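You operate a simulated robot arm through the tools that you are given. There is no shell and no other tool. Be economical: measure what you need, move in short steps, check, and stop when the job is done.

The job below is to be done with a simulated robot arm. You get a single attempt, and the scene is never put back.

TASK
Fit the wall feeder with the blue ring that the yellow label names.
Fine: slacken the ring thumb screw, stand the old ring on top of the controller, seat the new one and tighten the screw; leave the feeder off. Where these are worked on the way, their far stop is far enough and under half their travel is too little: ring thumb screw.

Only the result counts: the job must be done as asked and must still hold three seconds after the hand-in. Knocking over, shifting, dropping, spilling or breaking anything else fails it.

THE ROBOT
A 6-joint arm with a two-finger parallel gripper on a trunk, on a base that drives. Base frame: it is fixed to the floor where the robot stands at the start and does not move with it; the origin is under the middle of the robot, x ahead of it, y to its left, z up. Units: mm, rad, N and s.
With the tool pointing down near the work surface it reaches from about 400 to 900 mm from the robot's upright axis, wherever it stands. Its first joint turns from -2.007 to 2.007 rad. Places, roughly: ring seat [500, 200, 900]; ring thumb screw [500, 100, 900]; top of the wall feeder controller [800, 100, 800]; wall feeder batch knob [900, 0, 700]; wall feeder rate knob [700, 0, 700]; wall feeder switch [700, 0, 700]. Payload 3.43 kg.
The TCP is the grasp point between the finger pads, 34 mm short of the fingertips. In the tool frame z runs along the fingers and y along their closing line. Largest opening 128 mm; finger width 24, thickness 12; the body of the gripper, 48 by 130 mm, starts 96 mm behind the TCP.
Orientation is that of the tool frame in the base frame, as a unit quaternion [w, x, y, z]. With the fingers straight down and closing along the base's y, the tool's x points along the base's -x, its y along +y and its z along -z.

THE INTERFACE
- The arm moves only by the tool play_rows. Its argument "series" is one flat list of numbers, 6 for each row, row after row: the shift along the tool's x, y, z in mm, then the turn, a rotation vector about the tool's x, y, z in degrees. In form: [x, y, z, ax, ay, az, x, y, z, ax, ay, az, ...]. A call has 1 to 8 rows; each row shifts and turns the commanded pose from where the row before left it, along the tool's axes as they then stand. "hand" is the finger opening in mm, from 0 to 128, set as the call begins (left out, the last holds). Each row takes 0.2 s and may step no farther than 50 mm and 0.15 rad from the row before; otherwise, or with a gripper value out of range, the whole call is refused. Where a pose cannot be reached the arm comes as near as it can. A force on the tool above 40 N (or 10 N above the force at the start of the call, whichever is more), or a blocked arm, ends the call early, and 0.2 s more pass. Each finger travels about 108 mm/s and halts on what it meets, pressing with about 33 N; the grip force reading is that of the motor and also rises with nothing between the fingers. The clock runs only during rows and for 0.2 s after the last one: add rows that do not move to give the fingers time. The reply holds the time, the measured pose of the TCP, the force on the tool along the base axes, the opening and the grip force, in the units named above and with some noise, with the torque about the TCP (base axes, N m) and any sound that the robot's microphone picked up.
- Cameras (640 x 400 px; columns grow to the right, rows downward): "scene" is now at [53.2, 190.7, 1279.3]; the picture's right is [-0.05, -1.00, 0.00], its down [-0.38, 0.02, -0.93] and it looks along [0.92, -0.05, -0.38] (base axes); focal length 248 px, centre (320, 200). "wrist" rides on the gripper at [76, -11, -160] in the tool frame; the picture's right is [0.15, 0.99, 0.00], its down [-0.88, 0.13, -0.46] and it looks along [-0.45, 0.07, 0.89] (tool axes); focal length 234 px, centre (320, 200). There is no depth. A picture from a camera that has moved, and an enlarged one, comes with that camera's place and axes in the base frame and with its lens.
- snapshot(camera): a new picture of that camera. The clock stands still meanwhile.
- move_column(by): slides the trunk up (or, below 0, down) by that many mm; the arm and the scene camera ride with it, the base frame stays. It gives what a move gives, with no picture.
- steer(legs): drives the robot by 1 to 6 legs, each [ahead, turn to the left] in mm and rad, along the robot's own axes; the way and the turn of a leg run together, so that a leg with both is an arc; at most 1500 mm and 3.142 rad a leg. The arm and the cameras ride along, it lands a little off, and it stops where it bumps. It gives what a move gives.
- turn_head(pan, tilt): turns the head with the scene camera to pan (to the left, within 1.798 rad either way) and tilt (down, from -0.506 to 1.204), counted from straight ahead of the robot. It gives what a move gives.
- inspect(camera, box): a new picture of the part [left, top, right, bottom] of that camera's present view, enlarged. The clock stands still meanwhile.
- job_done(): hands the job in; it is judged then, once.

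Go step by step. Nothing tells you exact positions but the pictures and the camera data: compare them with the known pose of the tool, close in by small moves and look again before you grip or let go. The budget is 120 turns and 82 pictures, counting those below and the enlarged ones. Unless the task says otherwise, let go and move clear before handing in, and close with one line.

The tools are called after "Emit:" as name(argument=value, ...) on one line, values as JSON. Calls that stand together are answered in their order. play_rows: Moves the arm, as the interface text tells. Its arguments: {"type":"object","properties":{"series":{"type":"array","items":{"type":"number"}},"hand":{"type":"number"}},"required":["series"]} The other tools are called the same way: move_column (by) slides the trunk up or down; steer (legs) drives the base; turn_head (pan, tilt) turns the head that bears the scene camera; snapshot (camera) takes a picture; inspect (camera, box) takes an enlarged picture of a part of a camera's view; job_done () hands the job in.

At the start:

```text
clock: 0.0
position: [592.5, -66.5, 1145.8]
tool_rot: [0.0, -0.001, 1.0, 0.0]
force: [1.0, -0.3, -0.3]
moment: [-0.02, -0.01, 0.0]
gripper_width: 127.7
grip_force: 0.1
trunk travel left (down, up): [-525.0, 265.0]
robot x, y, heading: [-3.0, 0.2, 0.0]
head pan, tilt: [-0.054, 0.387]
```

scene: 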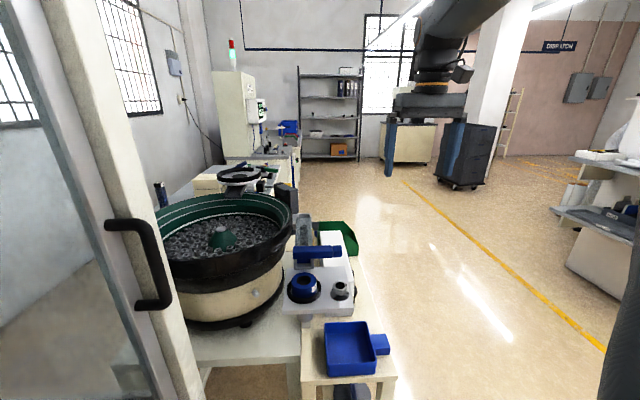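
wrist: 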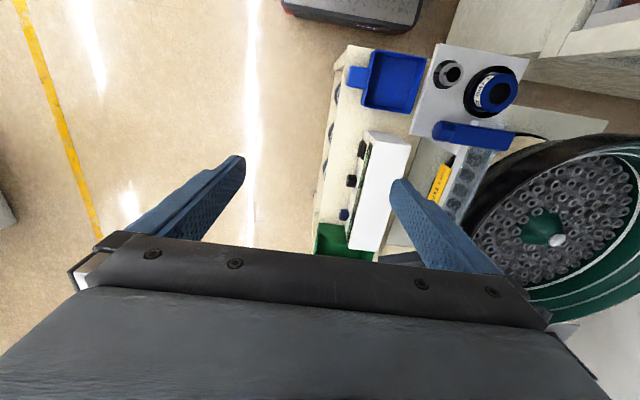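

I see a bowl feeder with a ring seat plate, screw, controller box and blue tray. I'll enlarge the views to find the ring, label and spares.

Emit:
inspect(camera="scene", box=[240, 200, 420, 400])

Emit:
inspect(camera="wrist", box=[300, 20, 560, 260])

Emit:
inspect(camera="scene", box=[540, 80, 640, 320])

```text
2.00 times, centred on (330, 300) of scene
camera zoom: at [53.2, 190.7, 1279.3], right [-0.05, -1.0, 0.0], down [-0.38, 0.02, -0.93], along [0.92, -0.05, -0.38], focal length 495 px, centre (300, 0)
```

zoom: 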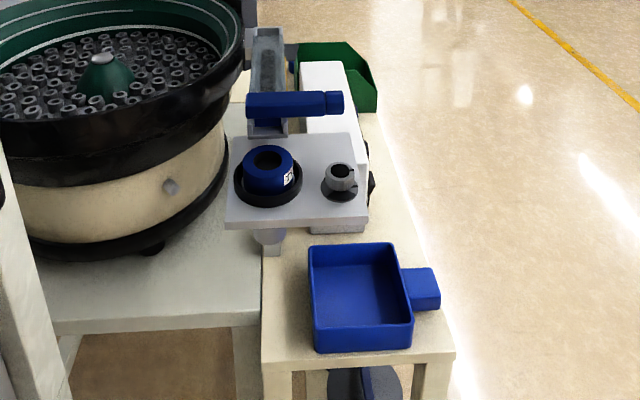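

```text
1.67 times, centred on (430, 140) of wrist
camera zoom: at [517.1, -78.0, 1306.6], right [-0.15, 0.99, 0.0], down [0.88, 0.13, 0.46], along [0.45, 0.07, -0.89], focal length 390 px, centre (137, 300)
```

zoom: 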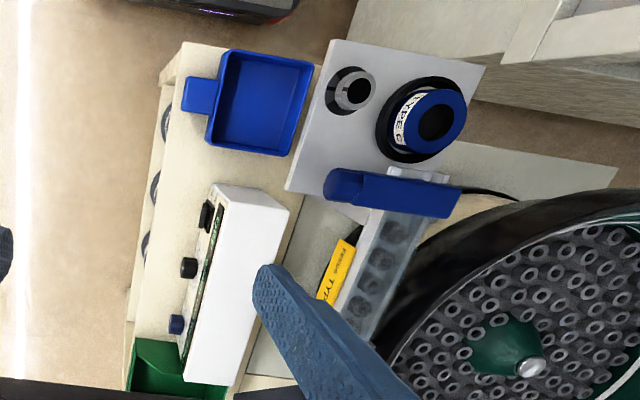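

```text
1.67 times, centred on (590, 200) of scene
camera zoom: at [53.2, 190.7, 1279.3], right [-0.05, -1.0, 0.0], down [-0.38, 0.02, -0.93], along [0.92, -0.05, -0.38], focal length 412 px, centre (-130, 200)
```

zoom: 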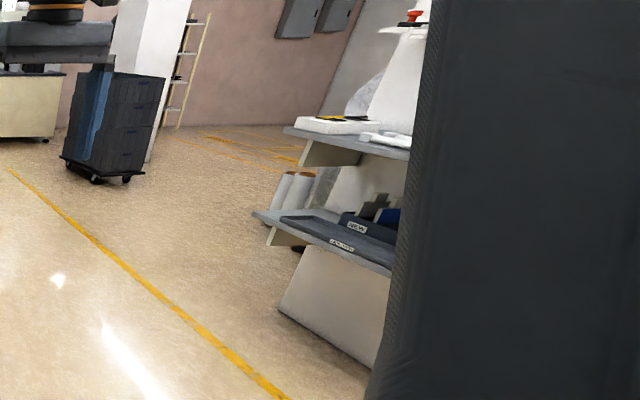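

Old ring sits on the seat with a white text label; a yellow label is by the track. I shift the arm left to read the label, and turn the head to see the shelf at the right.

Emit:
play_rows(series=[0, 40, 0, 0, 0, 0, 0, 40, 0, 0, 0, 0, 0, 40, 0, 0, 0, 0, 0, 40, 0, 0, 0, 0])

Emit:
turn_head(pan=-0.9, tilt=0.45)

Emit:
snapshot(camera="wrist")

Emit:
snapshot(camera="scene")

```text
clock: 1.0
position: [592.4, 93.9, 1148.7]
tool_rot: [0.0, 0.0, 1.0, 0.0]
force: [0.9, -0.1, 1.8]
moment: [0.04, 0.01, -0.02]
gripper_width: 128.1
grip_force: 0.1
trunk travel left (down, up): [-525.0, 265.0]
robot x, y, heading: [3.4, -0.5, -0.0]
head pan, tilt: [-0.054, 0.387]
```

```text
clock: 2.2
position: [592.9, 93.3, 1148.4]
tool_rot: [0.0, -0.001, 1.0, 0.0]
force: [-0.5, 0.6, 0.2]
moment: [0.0, 0.0, 0.02]
gripper_width: 128.2
grip_force: 0.0
trunk travel left (down, up): [-525.0, 265.0]
robot x, y, heading: [2.6, -0.2, -0.003]
head pan, tilt: [-0.901, 0.45]
```

```text
76 pictures are left
camera wrist: at [517.2, 81.4, 1307.7], right [-0.15, 0.99, 0.0], down [0.88, 0.13, 0.46], along [0.45, 0.07, -0.89], focal length 234 px, centre (320, 200)
```

wrist: 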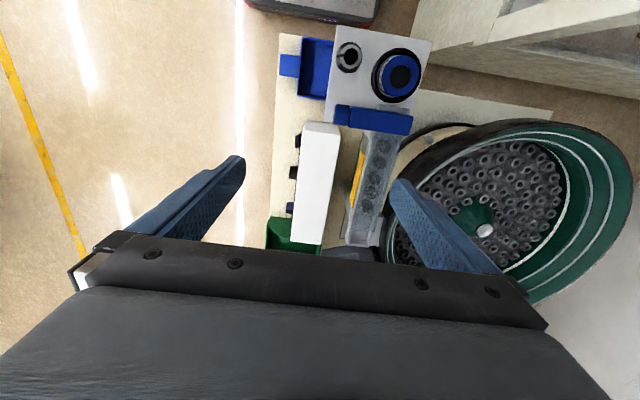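

```text
75 pictures are left
camera scene: at [17.7, 123.9, 1273.5], right [-0.78, -0.62, 0.0], down [-0.27, 0.34, -0.9], along [0.56, -0.71, -0.44], focal length 248 px, centre (320, 200)
```

scene: 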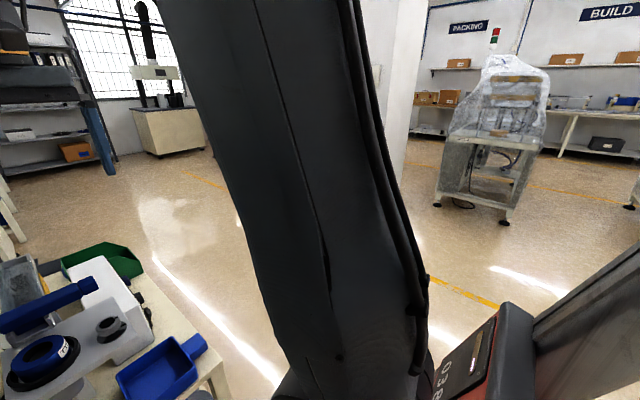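

The label is foreshortened from here; I'll move the wrist a bit back right and look around the arm with the head.

Emit:
play_rows(series=[0, -40, 0, 0, 0, 0, 0, -40, 0, 0, 0, 0, 0, -40, 0, 0, 0, 0, 0, -40, 0, 0, 0, 0, 0, -40, 0, 0, 0, 0, 0, -40, 0, 0, 0, 0])

Emit:
inspect(camera="wrist", box=[380, 120, 480, 220])

Emit:
turn_head(pan=-0.5, tilt=0.45)

Emit:
snapshot(camera="scene")

```text
clock: 3.6
position: [591.1, -147.7, 1146.9]
tool_rot: [0.001, 0.0, 1.0, 0.0]
force: [-0.1, 0.2, 0.7]
moment: [-0.06, -0.01, -0.03]
gripper_width: 128.1
grip_force: 0.1
trunk travel left (down, up): [-525.0, 265.0]
robot x, y, heading: [-2.5, -1.8, -0.001]
head pan, tilt: [-0.901, 0.45]
```

```text
4.00 times, centred on (430, 170) of wrist
camera zoom: at [516.4, -158.9, 1306.7], right [-0.15, 0.99, 0.0], down [0.88, 0.13, 0.46], along [0.45, 0.07, -0.89], focal length 937 px, centre (-120, 320)
```

zoom: 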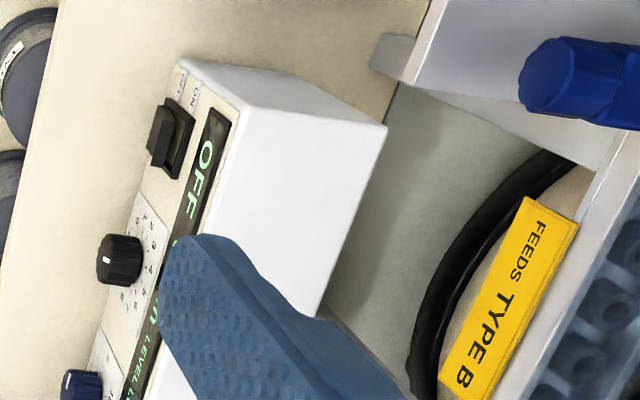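

```text
clock: 4.4
position: [591.9, -146.3, 1147.3]
tool_rot: [0.0, 0.0, 1.0, 0.0]
force: [-0.6, -0.3, -0.9]
moment: [-0.01, -0.02, 0.02]
gripper_width: 128.1
grip_force: 0.0
trunk travel left (down, up): [-525.0, 265.0]
robot x, y, heading: [2.1, -2.5, -0.001]
head pan, tilt: [-0.499, 0.45]
```

```text
73 pictures are left
camera scene: at [41.2, 151.7, 1273.5], right [-0.48, -0.88, 0.0], down [-0.38, 0.21, -0.9], along [0.79, -0.43, -0.44], focal length 248 px, centre (320, 200)
```

scene: 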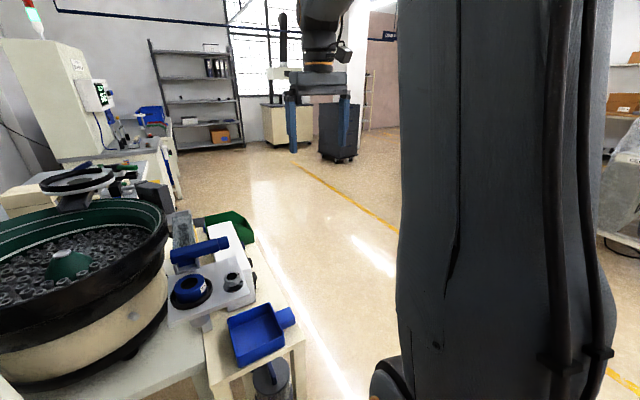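

The label says TYPE B. Ring-like items stand on the cart's lower right side; I look at them with the wrist camera.

Emit:
snapshot(camera="wrist")

Emit:
inspect(camera="scene", box=[160, 200, 340, 400])

```text
72 pictures are left
camera wrist: at [516.4, -158.7, 1306.7], right [-0.15, 0.99, 0.0], down [0.88, 0.13, 0.46], along [0.45, 0.07, -0.89], focal length 234 px, centre (320, 200)
```

wrist: 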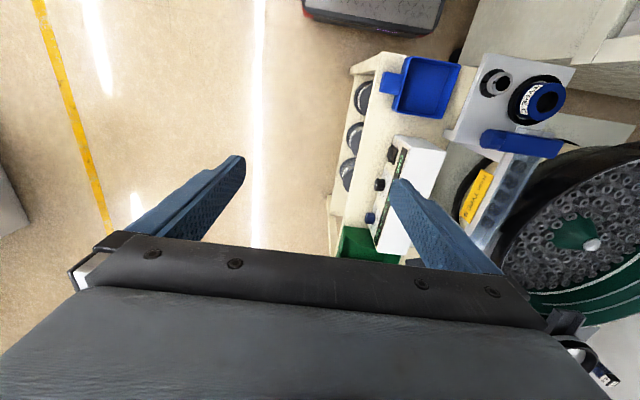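

```text
2.00 times, centred on (250, 300) of scene
camera zoom: at [41.2, 151.7, 1273.5], right [-0.48, -0.88, 0.0], down [-0.38, 0.21, -0.9], along [0.79, -0.43, -0.44], focal length 495 px, centre (460, 0)
```

zoom: 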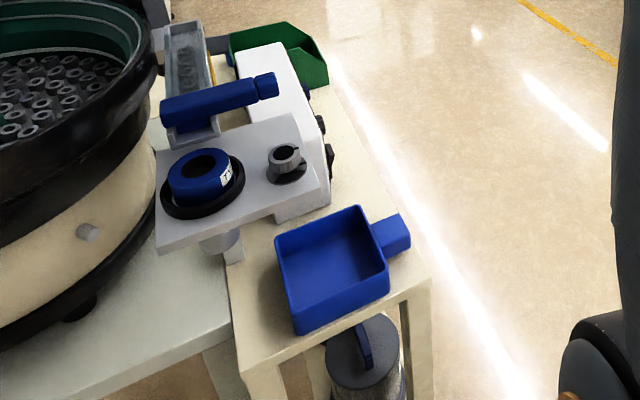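

There are three lidded canisters below, perhaps holding spares. I move the wrist right and turn it to look at the cart's side.

Emit:
play_rows(series=[0, -45, 0, 0, 0, 0, 0, -45, 0, 0, 0, 0, 0, -45, 0, 0, 0, 0, 0, -45, 0, 0, 0, 0, 0, -45, 0, 0, 0, 0, 0, 0, 0, 0, 0, -8.4, 0, 0, 0, 0, 0, -8.4, 0, 0, 0, 0, 0, -8.4])

Emit:
play_rows(series=[0, 0, 20, 0, 0, -8.4, 0, 0, 20, 0, 0, -8.4, 0, 0, 20, 0, 0, -8.4, 0, 0, 20, 0, 0, -8.4, 0, 0, 20, 0, 0, -8.4, 0, 0, 20, 0, 0, -8.4, 0, 0, 20, 0, 0, -8.4, 0, 0, 20, 0, 0, -8.4])

Emit:
snapshot(camera="wrist")

```text
clock: 6.2
position: [593.1, -371.4, 1146.9]
tool_rot: [0.0, -0.219, 0.976, -0.001]
force: [0.0, 0.9, -0.9]
moment: [-0.02, 0.02, 0.02]
gripper_width: 128.0
grip_force: 0.0
trunk travel left (down, up): [-525.0, 265.0]
robot x, y, heading: [1.6, 4.5, -0.002]
head pan, tilt: [-0.499, 0.45]
```

```text
clock: 8.0
position: [593.1, -371.4, 987.4]
tool_rot: [0.0, 0.722, -0.691, 0.001]
force: [0.4, -0.4, 0.0]
moment: [-0.02, 0.03, -0.02]
gripper_width: 127.9
grip_force: 0.0
trunk travel left (down, up): [-525.0, 265.0]
robot x, y, heading: [-3.7, 0.8, 0.0]
head pan, tilt: [-0.499, 0.45]
```

```text
70 pictures are left
camera wrist: at [607.5, -447.1, 1146.2], right [-0.98, -0.19, 0.0], down [-0.17, 0.87, 0.46], along [-0.09, 0.45, -0.89], focal length 234 px, centre (320, 200)
```

wrist: 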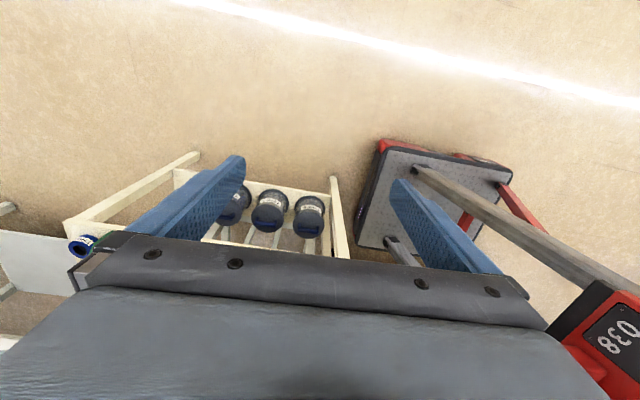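

The canisters are visible between the fingers with labels; enlarge.

Emit:
inspect(camera="wrist", box=[200, 160, 350, 260])

```text
4.00 times, centred on (275, 210) of wrist
camera zoom: at [607.5, -447.1, 1146.2], right [-0.98, -0.19, 0.0], down [-0.17, 0.87, 0.46], along [-0.09, 0.45, -0.89], focal length 937 px, centre (500, 160)
```

zoom: 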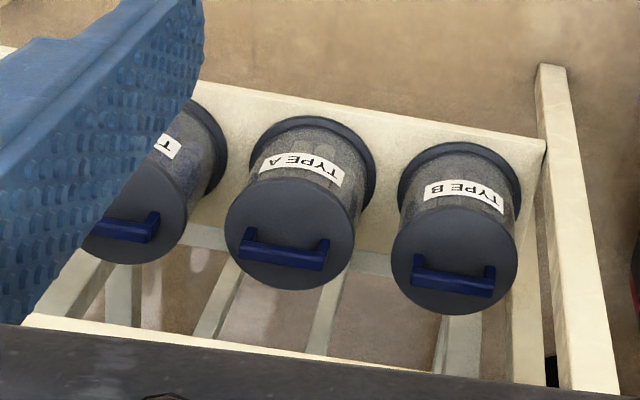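

Those canisters are part stock. I'll survey other places for spare rings: head left and far right.

Emit:
turn_head(pan=-1.5, tilt=0.3)

Emit:
snapshot(camera="scene")

Emit:
turn_head(pan=0.2, tilt=0.45)

Emit:
snapshot(camera="scene")

```text
clock: 9.3
position: [592.7, -371.4, 986.3]
tool_rot: [0.0, 0.721, -0.693, 0.0]
force: [0.8, 0.0, 0.7]
moment: [0.0, 0.0, 0.0]
gripper_width: 128.2
grip_force: 0.1
trunk travel left (down, up): [-525.0, 265.0]
robot x, y, heading: [4.2, 3.2, 0.001]
head pan, tilt: [-1.499, 0.3]
```

```text
68 pictures are left
camera scene: at [-32.7, 102.6, 1287.4], right [-1.0, -0.07, 0.0], down [-0.02, 0.3, -0.96], along [0.07, -0.95, -0.3], focal length 248 px, centre (320, 200)
```

scene: 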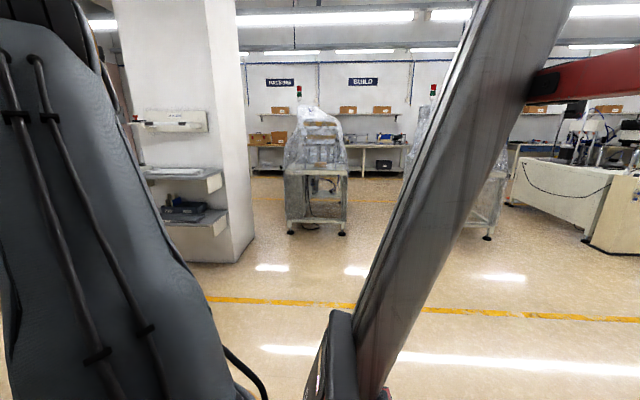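

```text
clock: 11.0
position: [592.8, -370.7, 987.1]
tool_rot: [-0.001, 0.722, -0.692, 0.0]
force: [-0.7, 0.1, -0.4]
moment: [-0.02, 0.02, -0.02]
gripper_width: 128.0
grip_force: 0.1
trunk travel left (down, up): [-525.0, 265.0]
robot x, y, heading: [1.6, -1.4, -0.0]
head pan, tilt: [0.201, 0.45]
```

```text
67 pictures are left
camera scene: at [50.6, 214.0, 1273.5], right [0.2, -0.98, 0.0], down [-0.43, -0.09, -0.9], along [0.88, 0.18, -0.44], focal length 248 px, centre (320, 200)
```

scene: 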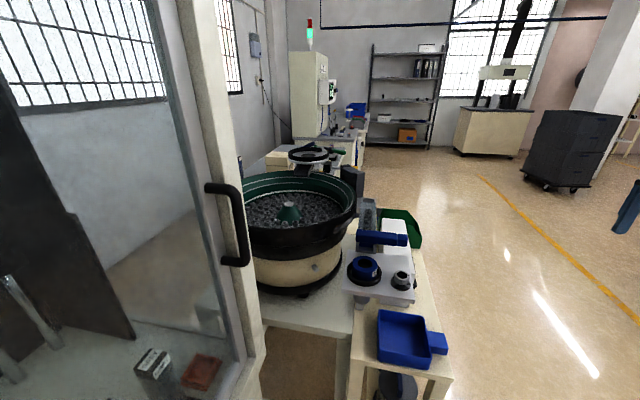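

Two candidates: a glass-door cabinet at left and a shelf at right. I enlarge each.

Emit:
inspect(camera="scene", box=[0, 280, 260, 400])

Emit:
turn_head(pan=-1.5, tilt=0.3)

Emit:
inspect(camera="scene", box=[120, 90, 240, 250])

Emit:
turn_head(pan=1.0, tilt=0.6)

Emit:
snapshot(camera="scene")

```text
2.46 times, centred on (130, 340) of scene
camera zoom: at [50.6, 214.0, 1273.5], right [0.2, -0.98, 0.0], down [-0.43, -0.09, -0.9], along [0.88, 0.18, -0.44], focal length 609 px, centre (788, -145)
```

zoom: 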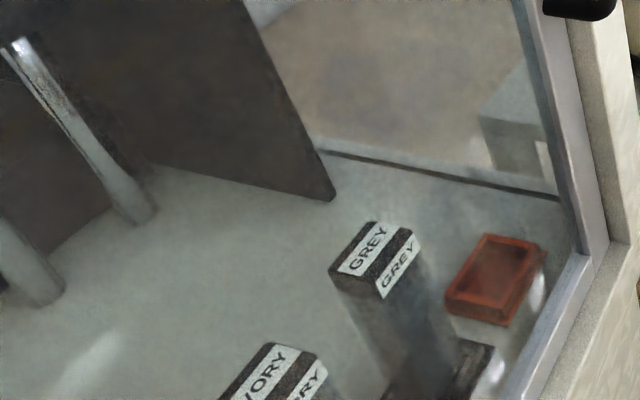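

```text
clock: 12.8
position: [593.1, -371.1, 987.5]
tool_rot: [0.0, 0.721, -0.693, 0.0]
force: [0.1, -0.4, -0.1]
moment: [0.01, -0.02, 0.01]
gripper_width: 128.1
grip_force: 0.1
trunk travel left (down, up): [-525.0, 265.0]
robot x, y, heading: [-0.7, 1.8, -0.002]
head pan, tilt: [-1.499, 0.3]
```

```text
2.50 times, centred on (180, 170) of scene
camera zoom: at [-32.7, 102.6, 1287.4], right [-1.0, -0.07, 0.0], down [-0.02, 0.3, -0.96], along [0.07, -0.95, -0.3], focal length 619 px, centre (670, 275)
```

zoom: 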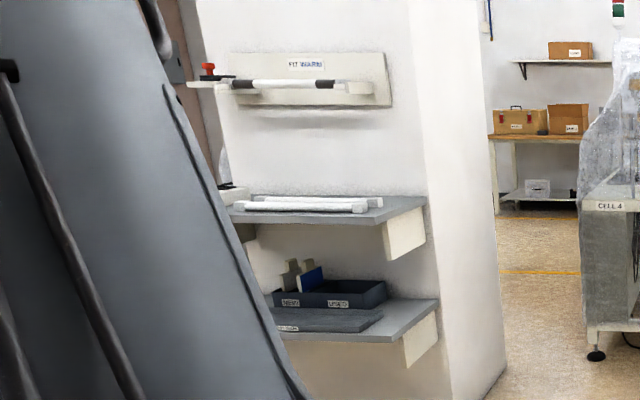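

```text
clock: 15.0
position: [592.0, -370.9, 986.0]
tool_rot: [0.0, 0.721, -0.693, 0.0]
force: [-0.3, 1.0, 0.0]
moment: [-0.01, 0.01, 0.01]
gripper_width: 127.7
grip_force: 0.1
trunk travel left (down, up): [-525.0, 265.0]
robot x, y, heading: [-0.3, -2.1, -0.002]
head pan, tilt: [1.0, 0.6]
```

```text
64 pictures are left
camera scene: at [8.3, 270.1, 1259.9], right [0.84, -0.54, 0.0], down [-0.31, -0.48, -0.83], along [0.45, 0.69, -0.56], focal length 248 px, centre (320, 200)
```

scene: 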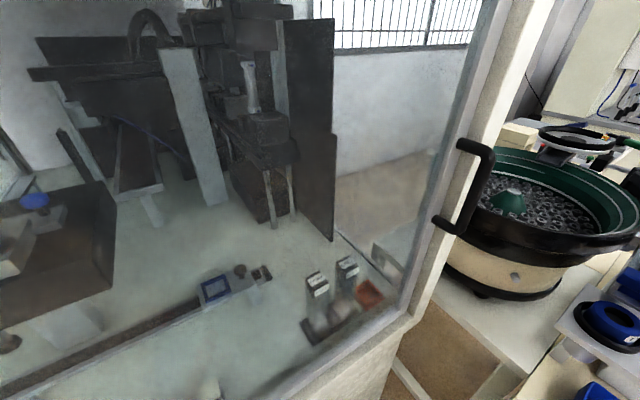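

No rings there. Look at the far bench and the green bin behind the controller.

Emit:
turn_head(pan=0.1, tilt=0.4)

Emit:
inspect(camera="scene", box=[250, 80, 410, 180])

Emit:
inspect(camera="scene", box=[310, 190, 470, 290])

```text
clock: 16.2
position: [592.8, -371.6, 986.1]
tool_rot: [0.0, 0.722, -0.692, 0.0]
force: [0.5, 0.1, 0.1]
moment: [0.0, -0.03, -0.03]
gripper_width: 128.1
grip_force: 0.1
trunk travel left (down, up): [-525.0, 265.0]
robot x, y, heading: [0.2, 1.8, 0.0]
head pan, tilt: [0.099, 0.4]
```

```text
4.00 times, centred on (330, 130) of scene
camera zoom: at [52.7, 205.0, 1278.1], right [0.1, -0.99, 0.0], down [-0.39, -0.04, -0.92], along [0.92, 0.09, -0.39], focal length 990 px, centre (280, 480)
```

zoom: 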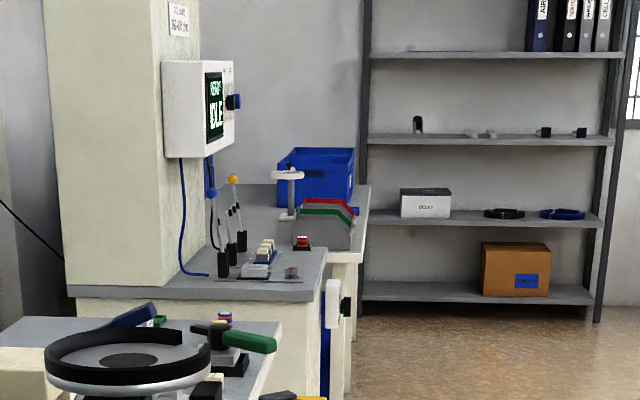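

```text
4.00 times, centred on (390, 240) of scene
camera zoom: at [52.7, 205.0, 1278.1], right [0.1, -0.99, 0.0], down [-0.39, -0.04, -0.92], along [0.92, 0.09, -0.39], focal length 990 px, centre (40, 40)
```

zoom: 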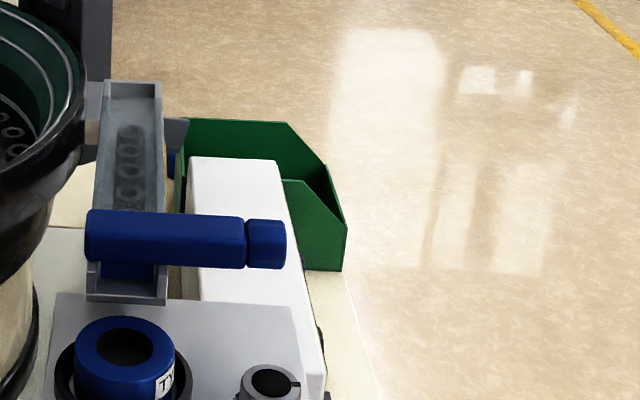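

The green bin could hold spare rings. I bring the wrist back and look over it.

Emit:
play_rows(series=[0, 0, -20, 0, 0, 8.4, 0, 0, -20, 0, 0, 8.4, 0, 0, -20, 0, 0, 8.4, 0, 0, -20, 0, 0, 8.4, 0, 0, -20, 0, 0, 8.4, 0, 0, -20, 0, 0, 8.4, 0, 0, -20, 0, 0, 8.4, 0, 0, -20, 0, 0, 8.4])

Emit:
play_rows(series=[0, 0, 0, 0, 0, 8.4, 0, 0, 0, 0, 0, 8.4, 0, 0, 0, 0, 0, 8.4, -35, 35, 0, 0, 0, 0, -35, 35, 0, 0, 0, 0, -35, 35, 0, 0, 0, 0, -35, 35, 0, 0, 0, 0, -35, 35, 0, 0, 0, 0])

Emit:
snapshot(camera="wrist")

```text
clock: 18.0
position: [593.1, -371.1, 1147.3]
tool_rot: [-0.001, -0.218, 0.976, 0.0]
force: [0.5, 0.2, -0.5]
moment: [0.0, 0.03, 0.0]
gripper_width: 128.2
grip_force: 0.0
trunk travel left (down, up): [-525.0, 265.0]
robot x, y, heading: [-0.3, -1.4, -0.005]
head pan, tilt: [0.099, 0.4]
```

```text
clock: 19.8
position: [767.4, -195.6, 1147.8]
tool_rot: [0.001, 0.0, 1.0, 0.0]
force: [0.0, -0.5, 0.5]
moment: [0.03, -0.11, 0.0]
gripper_width: 128.1
grip_force: 0.0
trunk travel left (down, up): [-525.0, 265.0]
robot x, y, heading: [1.3, 0.2, -0.0]
head pan, tilt: [0.099, 0.4]
```

```text
61 pictures are left
camera wrist: at [692.0, -206.8, 1307.2], right [-0.15, 0.99, 0.0], down [0.88, 0.13, 0.46], along [0.45, 0.07, -0.89], focal length 234 px, centre (320, 200)
```

wrist: 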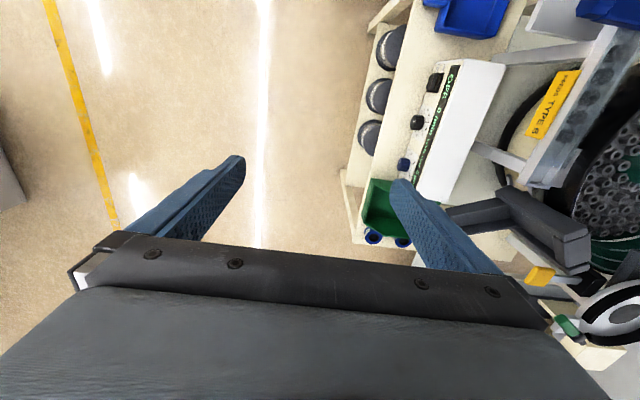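

Blue rings appear at the far end of the cart, past the green bin. Enlarge.

Emit:
inspect(camera="wrist", box=[330, 160, 470, 260])

```text
4.00 times, centred on (400, 210) of wrist
camera zoom: at [692.0, -206.8, 1307.2], right [-0.15, 0.99, 0.0], down [0.88, 0.13, 0.46], along [0.45, 0.07, -0.89], focal length 937 px, centre (0, 160)
```

zoom: 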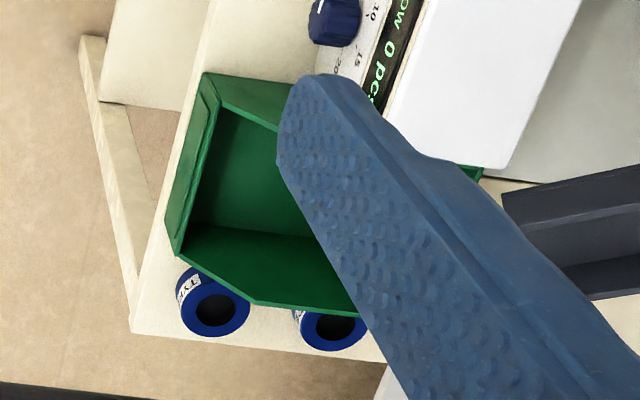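

Two blue rings stand behind the green bin, around x≈1060, y≈0 and 90. Everything is best reached from the cart's right side, so I pull the arm in and drive to about (760,-530) facing left (+y).

Emit:
play_rows(series=[40, 0, 0, 0, 0, 0, 40, 0, 0, 0, 0, 0, 40, 0, 0, 0, 0, 0, 40, 0, 0, 0, 0, 0])

Emit:
steer(legs=[[0, -0.61], [925, 0], [0, 2.18]])

Emit:
snapshot(camera="wrist")

Emit:
snapshot(camera="scene")

```text
clock: 20.8
position: [607.9, -196.0, 1147.1]
tool_rot: [-0.001, 0.001, 1.0, -0.001]
force: [-0.1, -0.1, -0.1]
moment: [0.02, 0.06, 0.0]
gripper_width: 128.3
grip_force: 0.1
trunk travel left (down, up): [-525.0, 265.0]
robot x, y, heading: [1.6, 0.7, 0.002]
head pan, tilt: [0.099, 0.4]
```

```text
clock: 23.8
position: [431.3, -537.5, 1145.9]
tool_rot: [-0.001, 0.297, 0.955, 0.001]
force: [0.0, -0.1, -0.1]
moment: [0.01, 0.01, 0.02]
gripper_width: 128.2
grip_force: 0.1
trunk travel left (down, up): [-525.0, 265.0]
robot x, y, heading: [39.1, -32.3, -0.602]
head pan, tilt: [0.099, 0.4]
stopped in leg 2: the robot was blocked; the commanded pose is now the measured one
```

```text
59 pictures are left
camera wrist: at [362.8, -504.4, 1306.1], right [0.44, 0.9, 0.0], down [0.8, -0.39, 0.45], along [0.41, -0.2, -0.89], focal length 234 px, centre (320, 200)
```

wrist: 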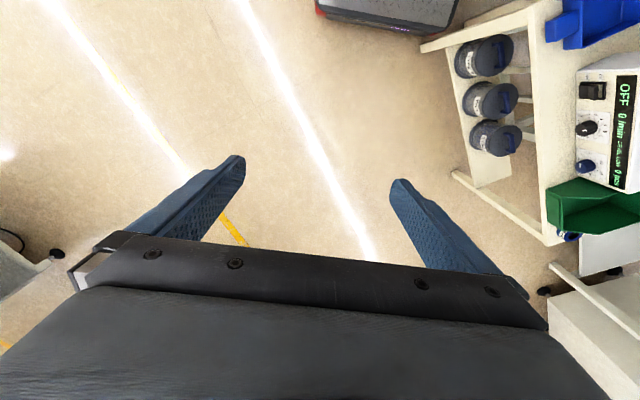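

```text
58 pictures are left
camera scene: at [200.6, 108.4, 1278.2], right [-0.48, -0.88, 0.0], down [-0.34, 0.19, -0.92], along [0.81, -0.44, -0.39], focal length 248 px, centre (320, 200)
```

scene: 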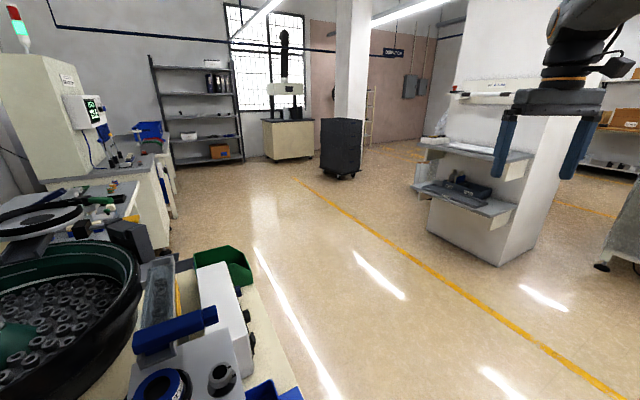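

The base touched the cart corner; I back off slightly and take a wider route.

Emit:
steer(legs=[[-40, 0], [0, -0.28], [850, 0], [0, 0.88], [210, 0], [0, 1.571]])

Emit:
snapshot(camera="wrist")

Emit:
snapshot(camera="scene")

```text
clock: 37.0
position: [966.9, -64.5, 1146.4]
tool_rot: [-0.001, -0.7, 0.714, -0.001]
force: [-0.8, 0.1, -0.6]
moment: [0.0, 0.01, 0.0]
gripper_width: 128.0
grip_force: 0.1
trunk travel left (down, up): [-525.0, 265.0]
robot x, y, heading: [757.7, -672.1, 1.547]
head pan, tilt: [0.099, 0.4]
```

```text
57 pictures are left
camera wrist: at [976.1, -140.8, 1305.9], right [-0.99, -0.13, 0.0], down [-0.11, 0.88, 0.45], along [-0.06, 0.45, -0.89], focal length 234 px, centre (320, 200)
```

wrist: 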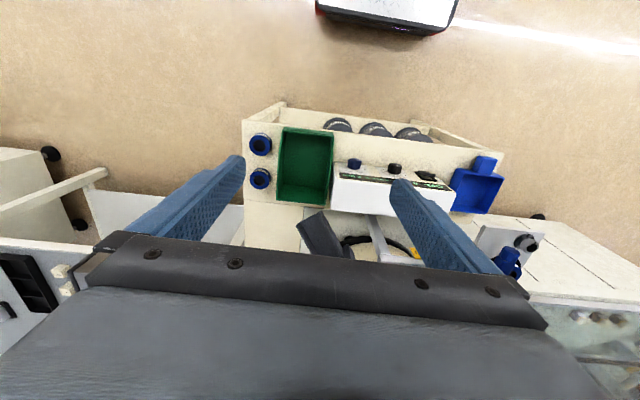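

```text
56 pictures are left
camera scene: at [554.8, -611.1, 1278.2], right [1.0, 0.08, 0.0], down [0.03, -0.39, -0.92], along [-0.07, 0.92, -0.39], focal length 248 px, centre (320, 200)
```

scene: 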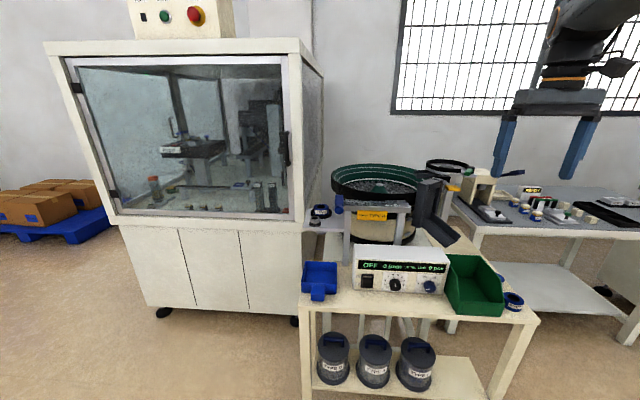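

Well placed. Now read the ring labels and look at the seat.

Emit:
inspect(camera="wrist", box=[230, 110, 350, 210])

Emit:
inspect(camera="scene", box=[440, 240, 540, 340])

Emit:
inspect(camera="scene", box=[290, 180, 450, 300])

```text
4.00 times, centred on (290, 160) of wrist
camera zoom: at [976.1, -140.8, 1305.9], right [-0.99, -0.13, 0.0], down [-0.11, 0.88, 0.45], along [-0.06, 0.45, -0.89], focal length 937 px, centre (440, 360)
```

zoom: 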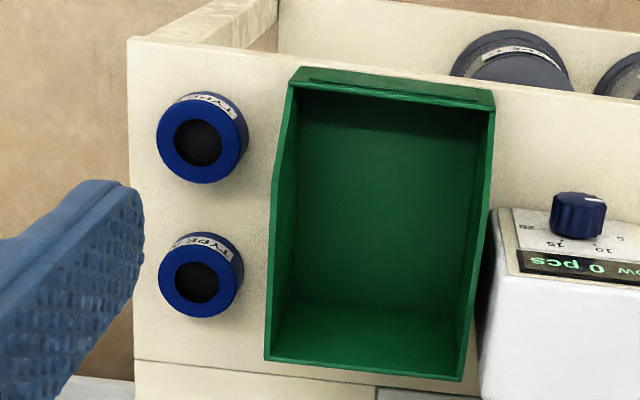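

```text
4.00 times, centred on (490, 290) of scene
camera zoom: at [554.8, -611.1, 1278.2], right [1.0, 0.08, 0.0], down [0.03, -0.39, -0.92], along [-0.07, 0.92, -0.39], focal length 990 px, centre (-360, -160)
```

zoom: 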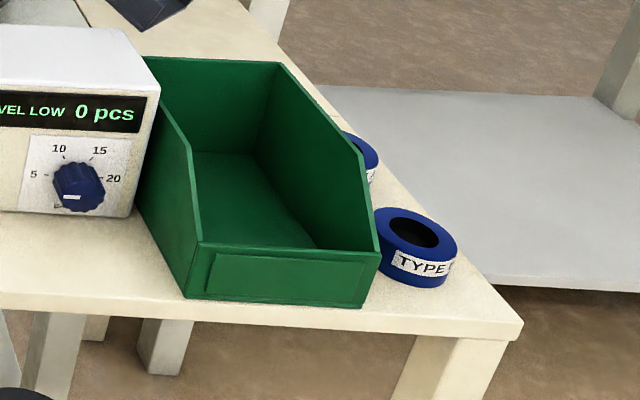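

```text
3.33 times, centred on (370, 240) of scene
camera zoom: at [554.8, -611.1, 1278.2], right [1.0, 0.08, 0.0], down [0.03, -0.39, -0.92], along [-0.07, 0.92, -0.39], focal length 825 px, centre (153, 67)
```

zoom: 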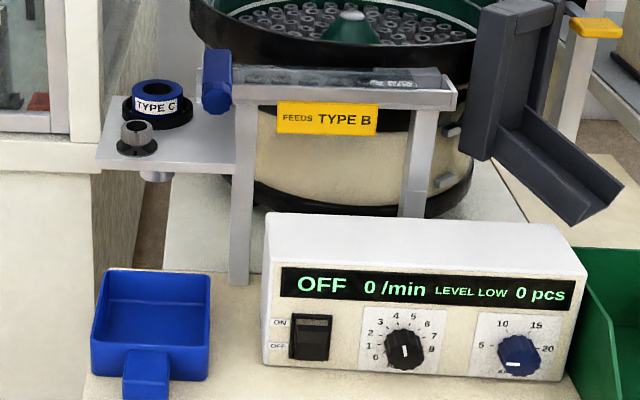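

Old ring is TYPE C; need TYPE B. Enlarge both spare labels.

Emit:
inspect(camera="wrist", box=[250, 130, 280, 150])

Emit:
inspect(camera="wrist", box=[250, 165, 280, 185])

Emit:
inspect(camera="scene", box=[490, 270, 540, 310])

```text
16.00 times, centred on (265, 140) of wrist
camera zoom: at [976.1, -140.8, 1305.9], right [-0.99, -0.13, 0.0], down [-0.11, 0.88, 0.45], along [-0.06, 0.45, -0.89], focal length 3747 px, centre (1200, 1160)
```

zoom: 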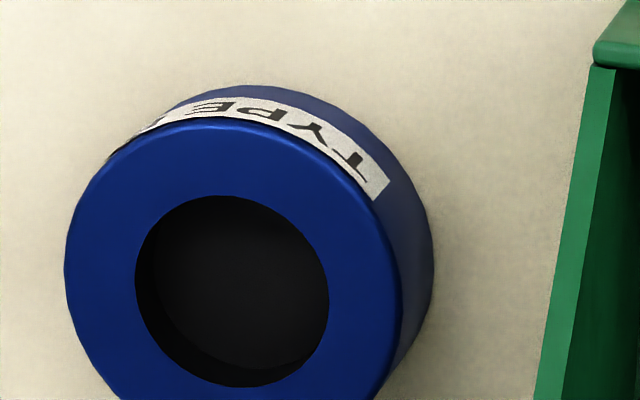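

```text
16.00 times, centred on (265, 175) of wrist
camera zoom: at [976.1, -140.8, 1305.9], right [-0.99, -0.13, 0.0], down [-0.11, 0.88, 0.45], along [-0.06, 0.45, -0.89], focal length 3747 px, centre (1200, 600)
```

zoom: 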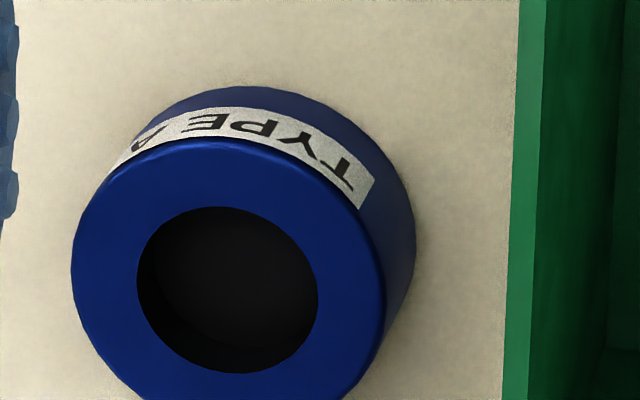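

```text
10.00 times, centred on (515, 290) of scene
camera zoom: at [554.8, -611.1, 1278.2], right [1.0, 0.08, 0.0], down [0.03, -0.39, -0.92], along [-0.07, 0.92, -0.39], focal length 2475 px, centre (-1630, -700)
```

zoom: 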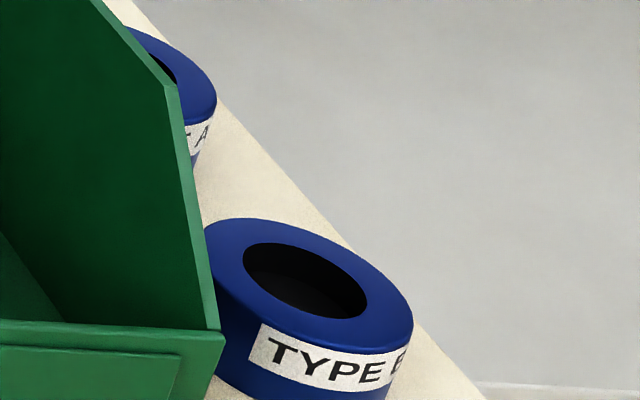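

Near spare is TYPE B (top ≈ (1110, 28, 697)), the other TYPE A. Old ring top ≈ (498, 204, 906), screw top ≈ (483, 123, 898). I drive 110 mm closer, then move the hand above the screw.

Emit:
steer(legs=[[110, 0]])

```text
clock: 38.2
position: [968.7, 46.0, 1145.7]
tool_rot: [-0.001, -0.7, 0.714, -0.001]
force: [0.2, 0.0, 0.5]
moment: [-0.01, -0.03, 0.01]
gripper_width: 128.0
grip_force: 0.0
trunk travel left (down, up): [-525.0, 265.0]
robot x, y, heading: [756.4, -559.7, 1.548]
head pan, tilt: [0.099, 0.4]
```

Emit:
play_rows(series=[0, 0, 0, 0, 0, -1.1, 0, 49, 0, 0, 0, 0, 0, 49, 0, 0, 0, 0, 0, 49, 0, 0, 0, 0, 0, 49, 0, 0, 0, 0, 0, 49, 0, 0, 0, 0, 0, 49, 0, 0, 0, 0, 0, 49, 0, 0, 0, 0])

Emit:
play_rows(series=[0, 49, 0, 0, 0, 0, 0, 49, 0, 0, 0, 0, 0, 45, 0, 0, 0, 0, 0, 0, 40, 0, 0, 0, -6, 0, 40, 0, 0, 0])

Emit:
snapshot(camera="wrist")

```text
clock: 40.0
position: [623.9, 46.1, 1145.9]
tool_rot: [0.0, -0.707, 0.708, 0.0]
force: [0.4, -0.2, 0.0]
moment: [0.0, 0.06, -0.02]
gripper_width: 127.9
grip_force: 0.1
trunk travel left (down, up): [-525.0, 265.0]
robot x, y, heading: [758.6, -553.7, 1.548]
head pan, tilt: [0.099, 0.4]
```

```text
clock: 41.2
position: [481.8, 54.7, 1065.4]
tool_rot: [0.0, -0.706, 0.708, 0.0]
force: [-0.2, -0.8, -0.1]
moment: [0.03, 0.01, 0.01]
gripper_width: 128.2
grip_force: 0.1
trunk travel left (down, up): [-525.0, 265.0]
robot x, y, heading: [760.7, -560.0, 1.55]
head pan, tilt: [0.099, 0.4]
```

```text
49 pictures are left
camera wrist: at [492.4, -22.7, 1225.3], right [-0.99, -0.15, 0.0], down [-0.13, 0.88, 0.46], along [-0.07, 0.45, -0.89], focal length 234 px, centre (320, 200)
```

wrist: 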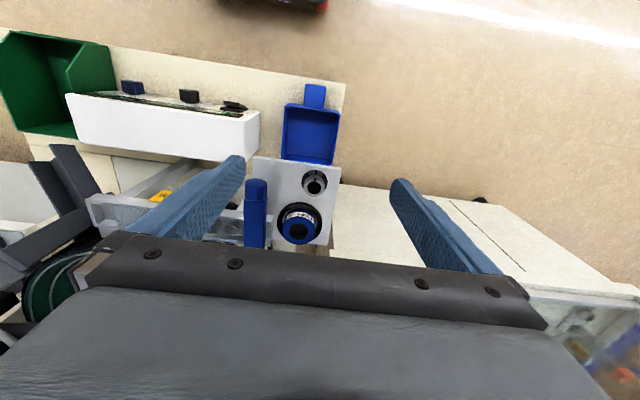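

Emit:
inspect(camera="wrist", box=[240, 155, 360, 255])

Emit:
inspect(camera="scene", box=[270, 210, 350, 270])

```text
4.00 times, centred on (300, 205) of wrist
camera zoom: at [492.4, -22.7, 1225.3], right [-0.99, -0.15, 0.0], down [-0.13, 0.88, 0.46], along [-0.07, 0.45, -0.89], focal length 937 px, centre (400, 180)
```

zoom: 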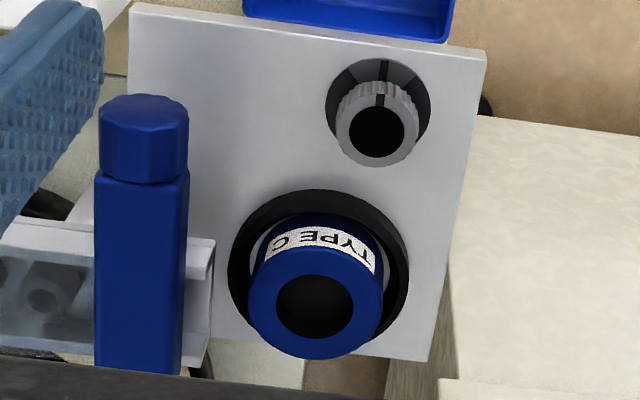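

```text
6.67 times, centred on (310, 240) of scene
camera zoom: at [557.0, -501.1, 1278.2], right [1.0, 0.08, 0.0], down [0.03, -0.39, -0.92], along [-0.07, 0.92, -0.39], focal length 1650 px, centre (387, -67)
```

zoom: 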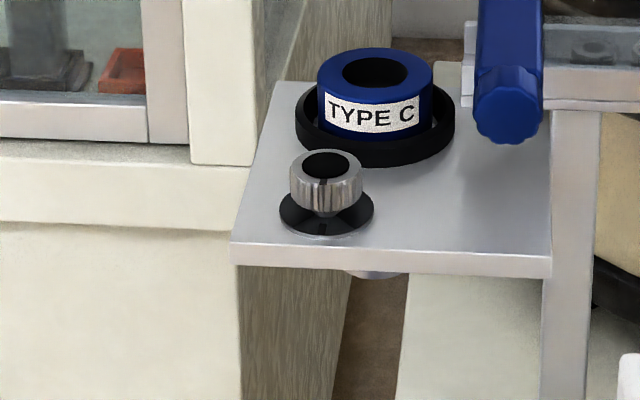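

The knurled screw knob is about 31 mm wide at (480,124), top z≈898 over a plate at z≈873. I approach above it with a reduced opening and check.

Emit:
play_rows(hand=60, series=[-35, 0, 0, 0, 0, 0, -34, 2, 0, 0, 0, 0, 0, 0, 40, 0, 0, 0, 0, 0, 40, 0, 0, 0])

Emit:
inspect(camera="wrist", box=[240, 180, 400, 280])

Emit:
inspect(camera="scene", box=[250, 170, 370, 270])

```text
clock: 42.2
position: [479.1, 123.2, 985.8]
tool_rot: [0.0, -0.707, 0.707, 0.0]
force: [0.3, -0.2, 0.0]
moment: [0.03, -0.01, 0.01]
gripper_width: 60.2
grip_force: 0.1
trunk travel left (down, up): [-525.0, 265.0]
robot x, y, heading: [762.1, -560.5, 1.545]
head pan, tilt: [0.099, 0.4]
```

```text
4.00 times, centred on (320, 230) of wrist
camera zoom: at [491.2, 46.0, 1146.1], right [-0.99, -0.15, 0.0], down [-0.13, 0.88, 0.46], along [-0.07, 0.45, -0.89], focal length 937 px, centre (320, 80)
```

zoom: 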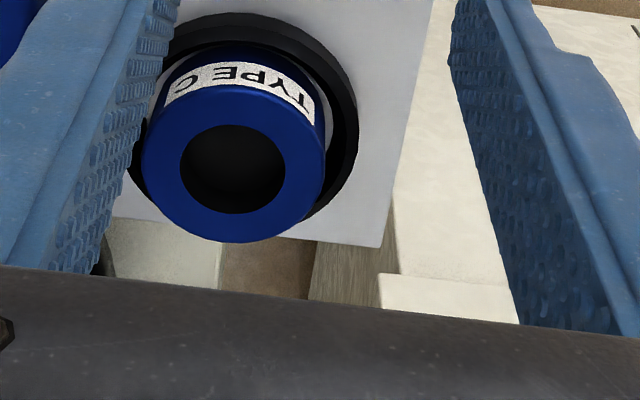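

```text
4.00 times, centred on (310, 220) of scene
camera zoom: at [557.0, -501.1, 1278.2], right [1.0, 0.08, 0.0], down [0.03, -0.39, -0.92], along [-0.07, 0.92, -0.39], focal length 990 px, centre (360, 120)
```

zoom: 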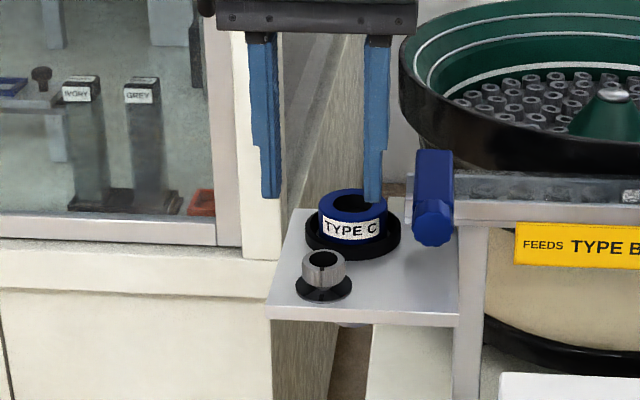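

Emit:
inspect(camera="wrist", box=[240, 110, 400, 210])

```text
4.00 times, centred on (320, 160) of wrist
camera zoom: at [491.2, 46.0, 1146.1], right [-0.99, -0.15, 0.0], down [-0.13, 0.88, 0.46], along [-0.07, 0.45, -0.89], focal length 937 px, centre (320, 360)
```

zoom: 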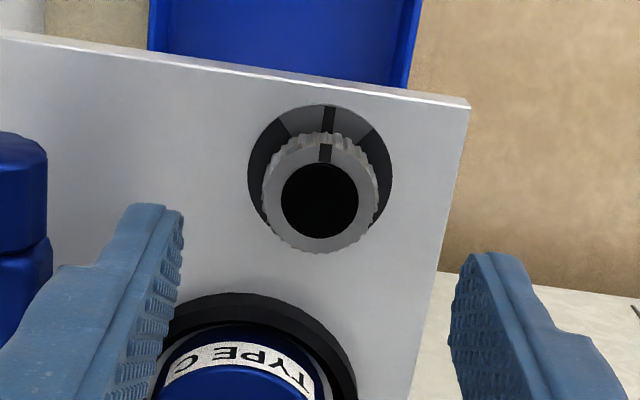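

Knob confirmed at (479,123). I pre-rotate 45° clockwise, narrow to 40 mm, and descend most of the way.

Emit:
play_rows(hand=42, series=[0, 0, 0, 0, 0, 7.5, 0, 0, 0, 0, 0, 7.5, 0, 0, 0, 0, 0, 7.5, 0, 0, 0, 0, 0, 7.5, 0, 0, 0, 0, 0, 7.5, 0, 0, 0, 0, 0, 7.5, 0, 0, 25, 0, 0, 0, 0, 0, 20, 0, 0, 0])

Emit:
inspect(camera="wrist", box=[240, 120, 400, 220])

Emit:
inspect(camera="scene", box=[270, 190, 350, 260])

```text
clock: 44.0
position: [478.9, 121.8, 940.9]
tool_rot: [0.0, -0.382, 0.924, 0.0]
force: [-0.2, 0.7, 0.5]
moment: [0.0, 0.01, -0.02]
gripper_width: 42.0
grip_force: 0.0
trunk travel left (down, up): [-525.0, 265.0]
robot x, y, heading: [760.0, -558.3, 1.551]
head pan, tilt: [0.099, 0.4]
```

```text
4.00 times, centred on (320, 170) of wrist
camera zoom: at [434.5, 58.9, 1101.1], right [-0.8, 0.6, 0.0], down [0.53, 0.71, 0.45], along [0.27, 0.36, -0.89], focal length 937 px, centre (320, 320)
```

zoom: 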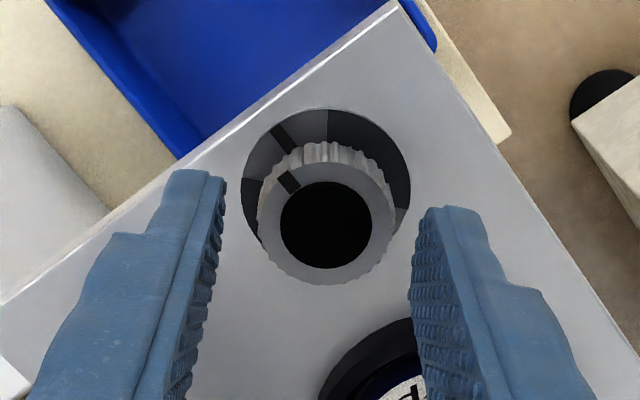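

```text
5.71 times, centred on (310, 225) of scene
camera zoom: at [556.9, -501.0, 1278.2], right [1.0, 0.08, 0.0], down [0.03, -0.39, -0.92], along [-0.07, 0.92, -0.39], focal length 1414 px, centre (377, 57)
```

zoom: 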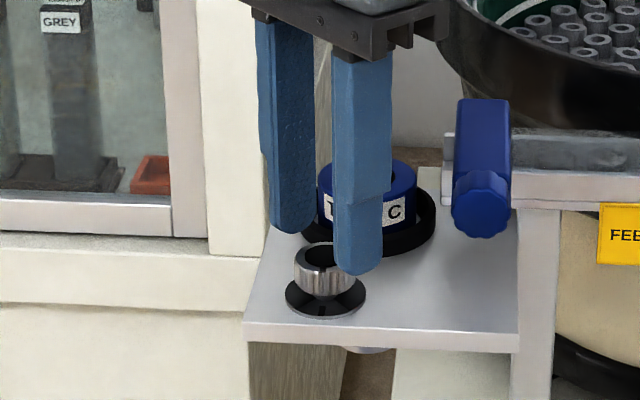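

Aligned. Descend 27 mm and close on the knob.

Emit:
play_rows(series=[0, 0, 14, 0, 0, 0, 0, 0, 13, 0, 0, 0])

Emit:
play_rows(hand=24, series=[0, 0, 0, 0, 0, 0, 0, 0, 0, 0, 0, 0])

```text
clock: 44.6
position: [480.6, 121.0, 913.8]
tool_rot: [-0.001, -0.383, 0.924, -0.001]
force: [0.5, 0.5, 0.3]
moment: [0.01, 0.0, 0.0]
gripper_width: 41.9
grip_force: 0.1
trunk travel left (down, up): [-525.0, 265.0]
robot x, y, heading: [759.9, -560.8, 1.55]
head pan, tilt: [0.099, 0.4]
```

```text
clock: 45.2
position: [479.5, 122.8, 913.7]
tool_rot: [0.0, -0.383, 0.924, 0.0]
force: [-6.3, 7.6, -3.9]
moment: [0.44, 0.28, 0.06]
gripper_width: 32.0
grip_force: 45.2
trunk travel left (down, up): [-525.0, 265.0]
robot x, y, heading: [760.7, -559.9, 1.551]
head pan, tilt: [0.099, 0.4]
```

Gripped at 32 mm. Turn counter-clockwise 60° to slacken.

Emit:
play_rows(series=[0, 0.7, 0, 0, 0, -5, 0, 0, 0, 0, 0, -7.5, 0, 0, 0, 0, 0, -7.5, 0, 0, 0, 0, 0, -7.5, 0, 0, 0, 0, 0, -7.5, 0, 0, 0, 0, 0, -7.5, 0, 0, 0, 0, 0, -7.5, 0, 0, 0, 0, 0, -7.5])

Emit:
inspect(camera="wrist", box=[240, 120, 400, 220])

```text
clock: 47.0
position: [480.5, 122.5, 913.7]
tool_rot: [0.001, 0.78, -0.626, 0.001]
force: [2.7, -0.8, -7.3]
moment: [0.68, -0.12, -0.01]
gripper_width: 31.8
grip_force: 44.8
trunk travel left (down, up): [-525.0, 265.0]
robot x, y, heading: [762.4, -558.1, 1.554]
head pan, tilt: [0.099, 0.4]
```

```text
4.00 times, centred on (320, 170) of wrist
camera zoom: at [507.4, 50.1, 1073.6], right [-0.93, -0.36, 0.0], down [-0.32, 0.83, 0.45], along [-0.16, 0.42, -0.89], focal length 937 px, centre (320, 320)
```

zoom: 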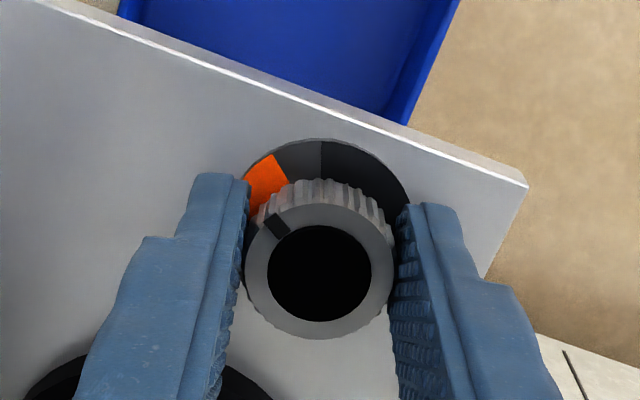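

The knob follows and an orange marker showed. Keep turning.

Emit:
play_rows(series=[0, 0, 0, 0, 0, -7.5, 0, 0, 0, 0, 0, -7.5, 0, 0, 0, 0, 0, -7.5, 0, 0, 0, 0, 0, -7.5, 0, 0, 0, 0, 0, -7.5, 0, 0, 0, 0, 0, -7.5, 0, 0, 0, 0, 0, -7.5, 0, 0, 0, 0, 0, -7.5])

Emit:
inspect(camera="wrist", box=[240, 120, 400, 220])

```text
clock: 48.8
position: [479.4, 122.4, 914.1]
tool_rot: [-0.001, 0.988, -0.151, -0.001]
force: [5.3, 7.5, 1.8]
moment: [0.2, -0.2, -0.39]
gripper_width: 31.7
grip_force: 42.4
trunk travel left (down, up): [-525.0, 265.0]
robot x, y, heading: [759.1, -555.2, 1.549]
head pan, tilt: [0.099, 0.4]
```

```text
4.00 times, centred on (320, 170) of wrist
camera zoom: at [555.5, 110.0, 1074.2], right [-0.16, -0.99, 0.0], down [-0.88, 0.14, 0.46], along [-0.45, 0.07, -0.89], focal length 937 px, centre (320, 320)
```

zoom: 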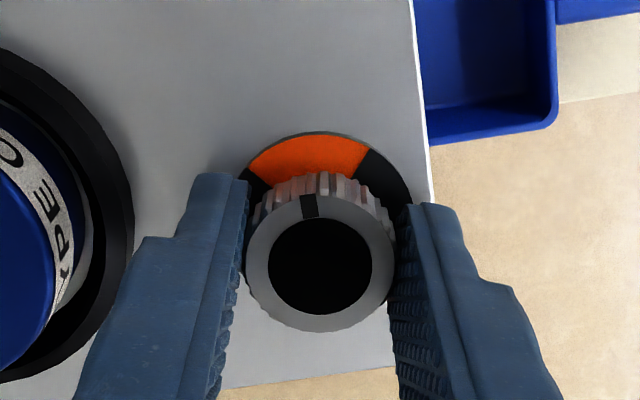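

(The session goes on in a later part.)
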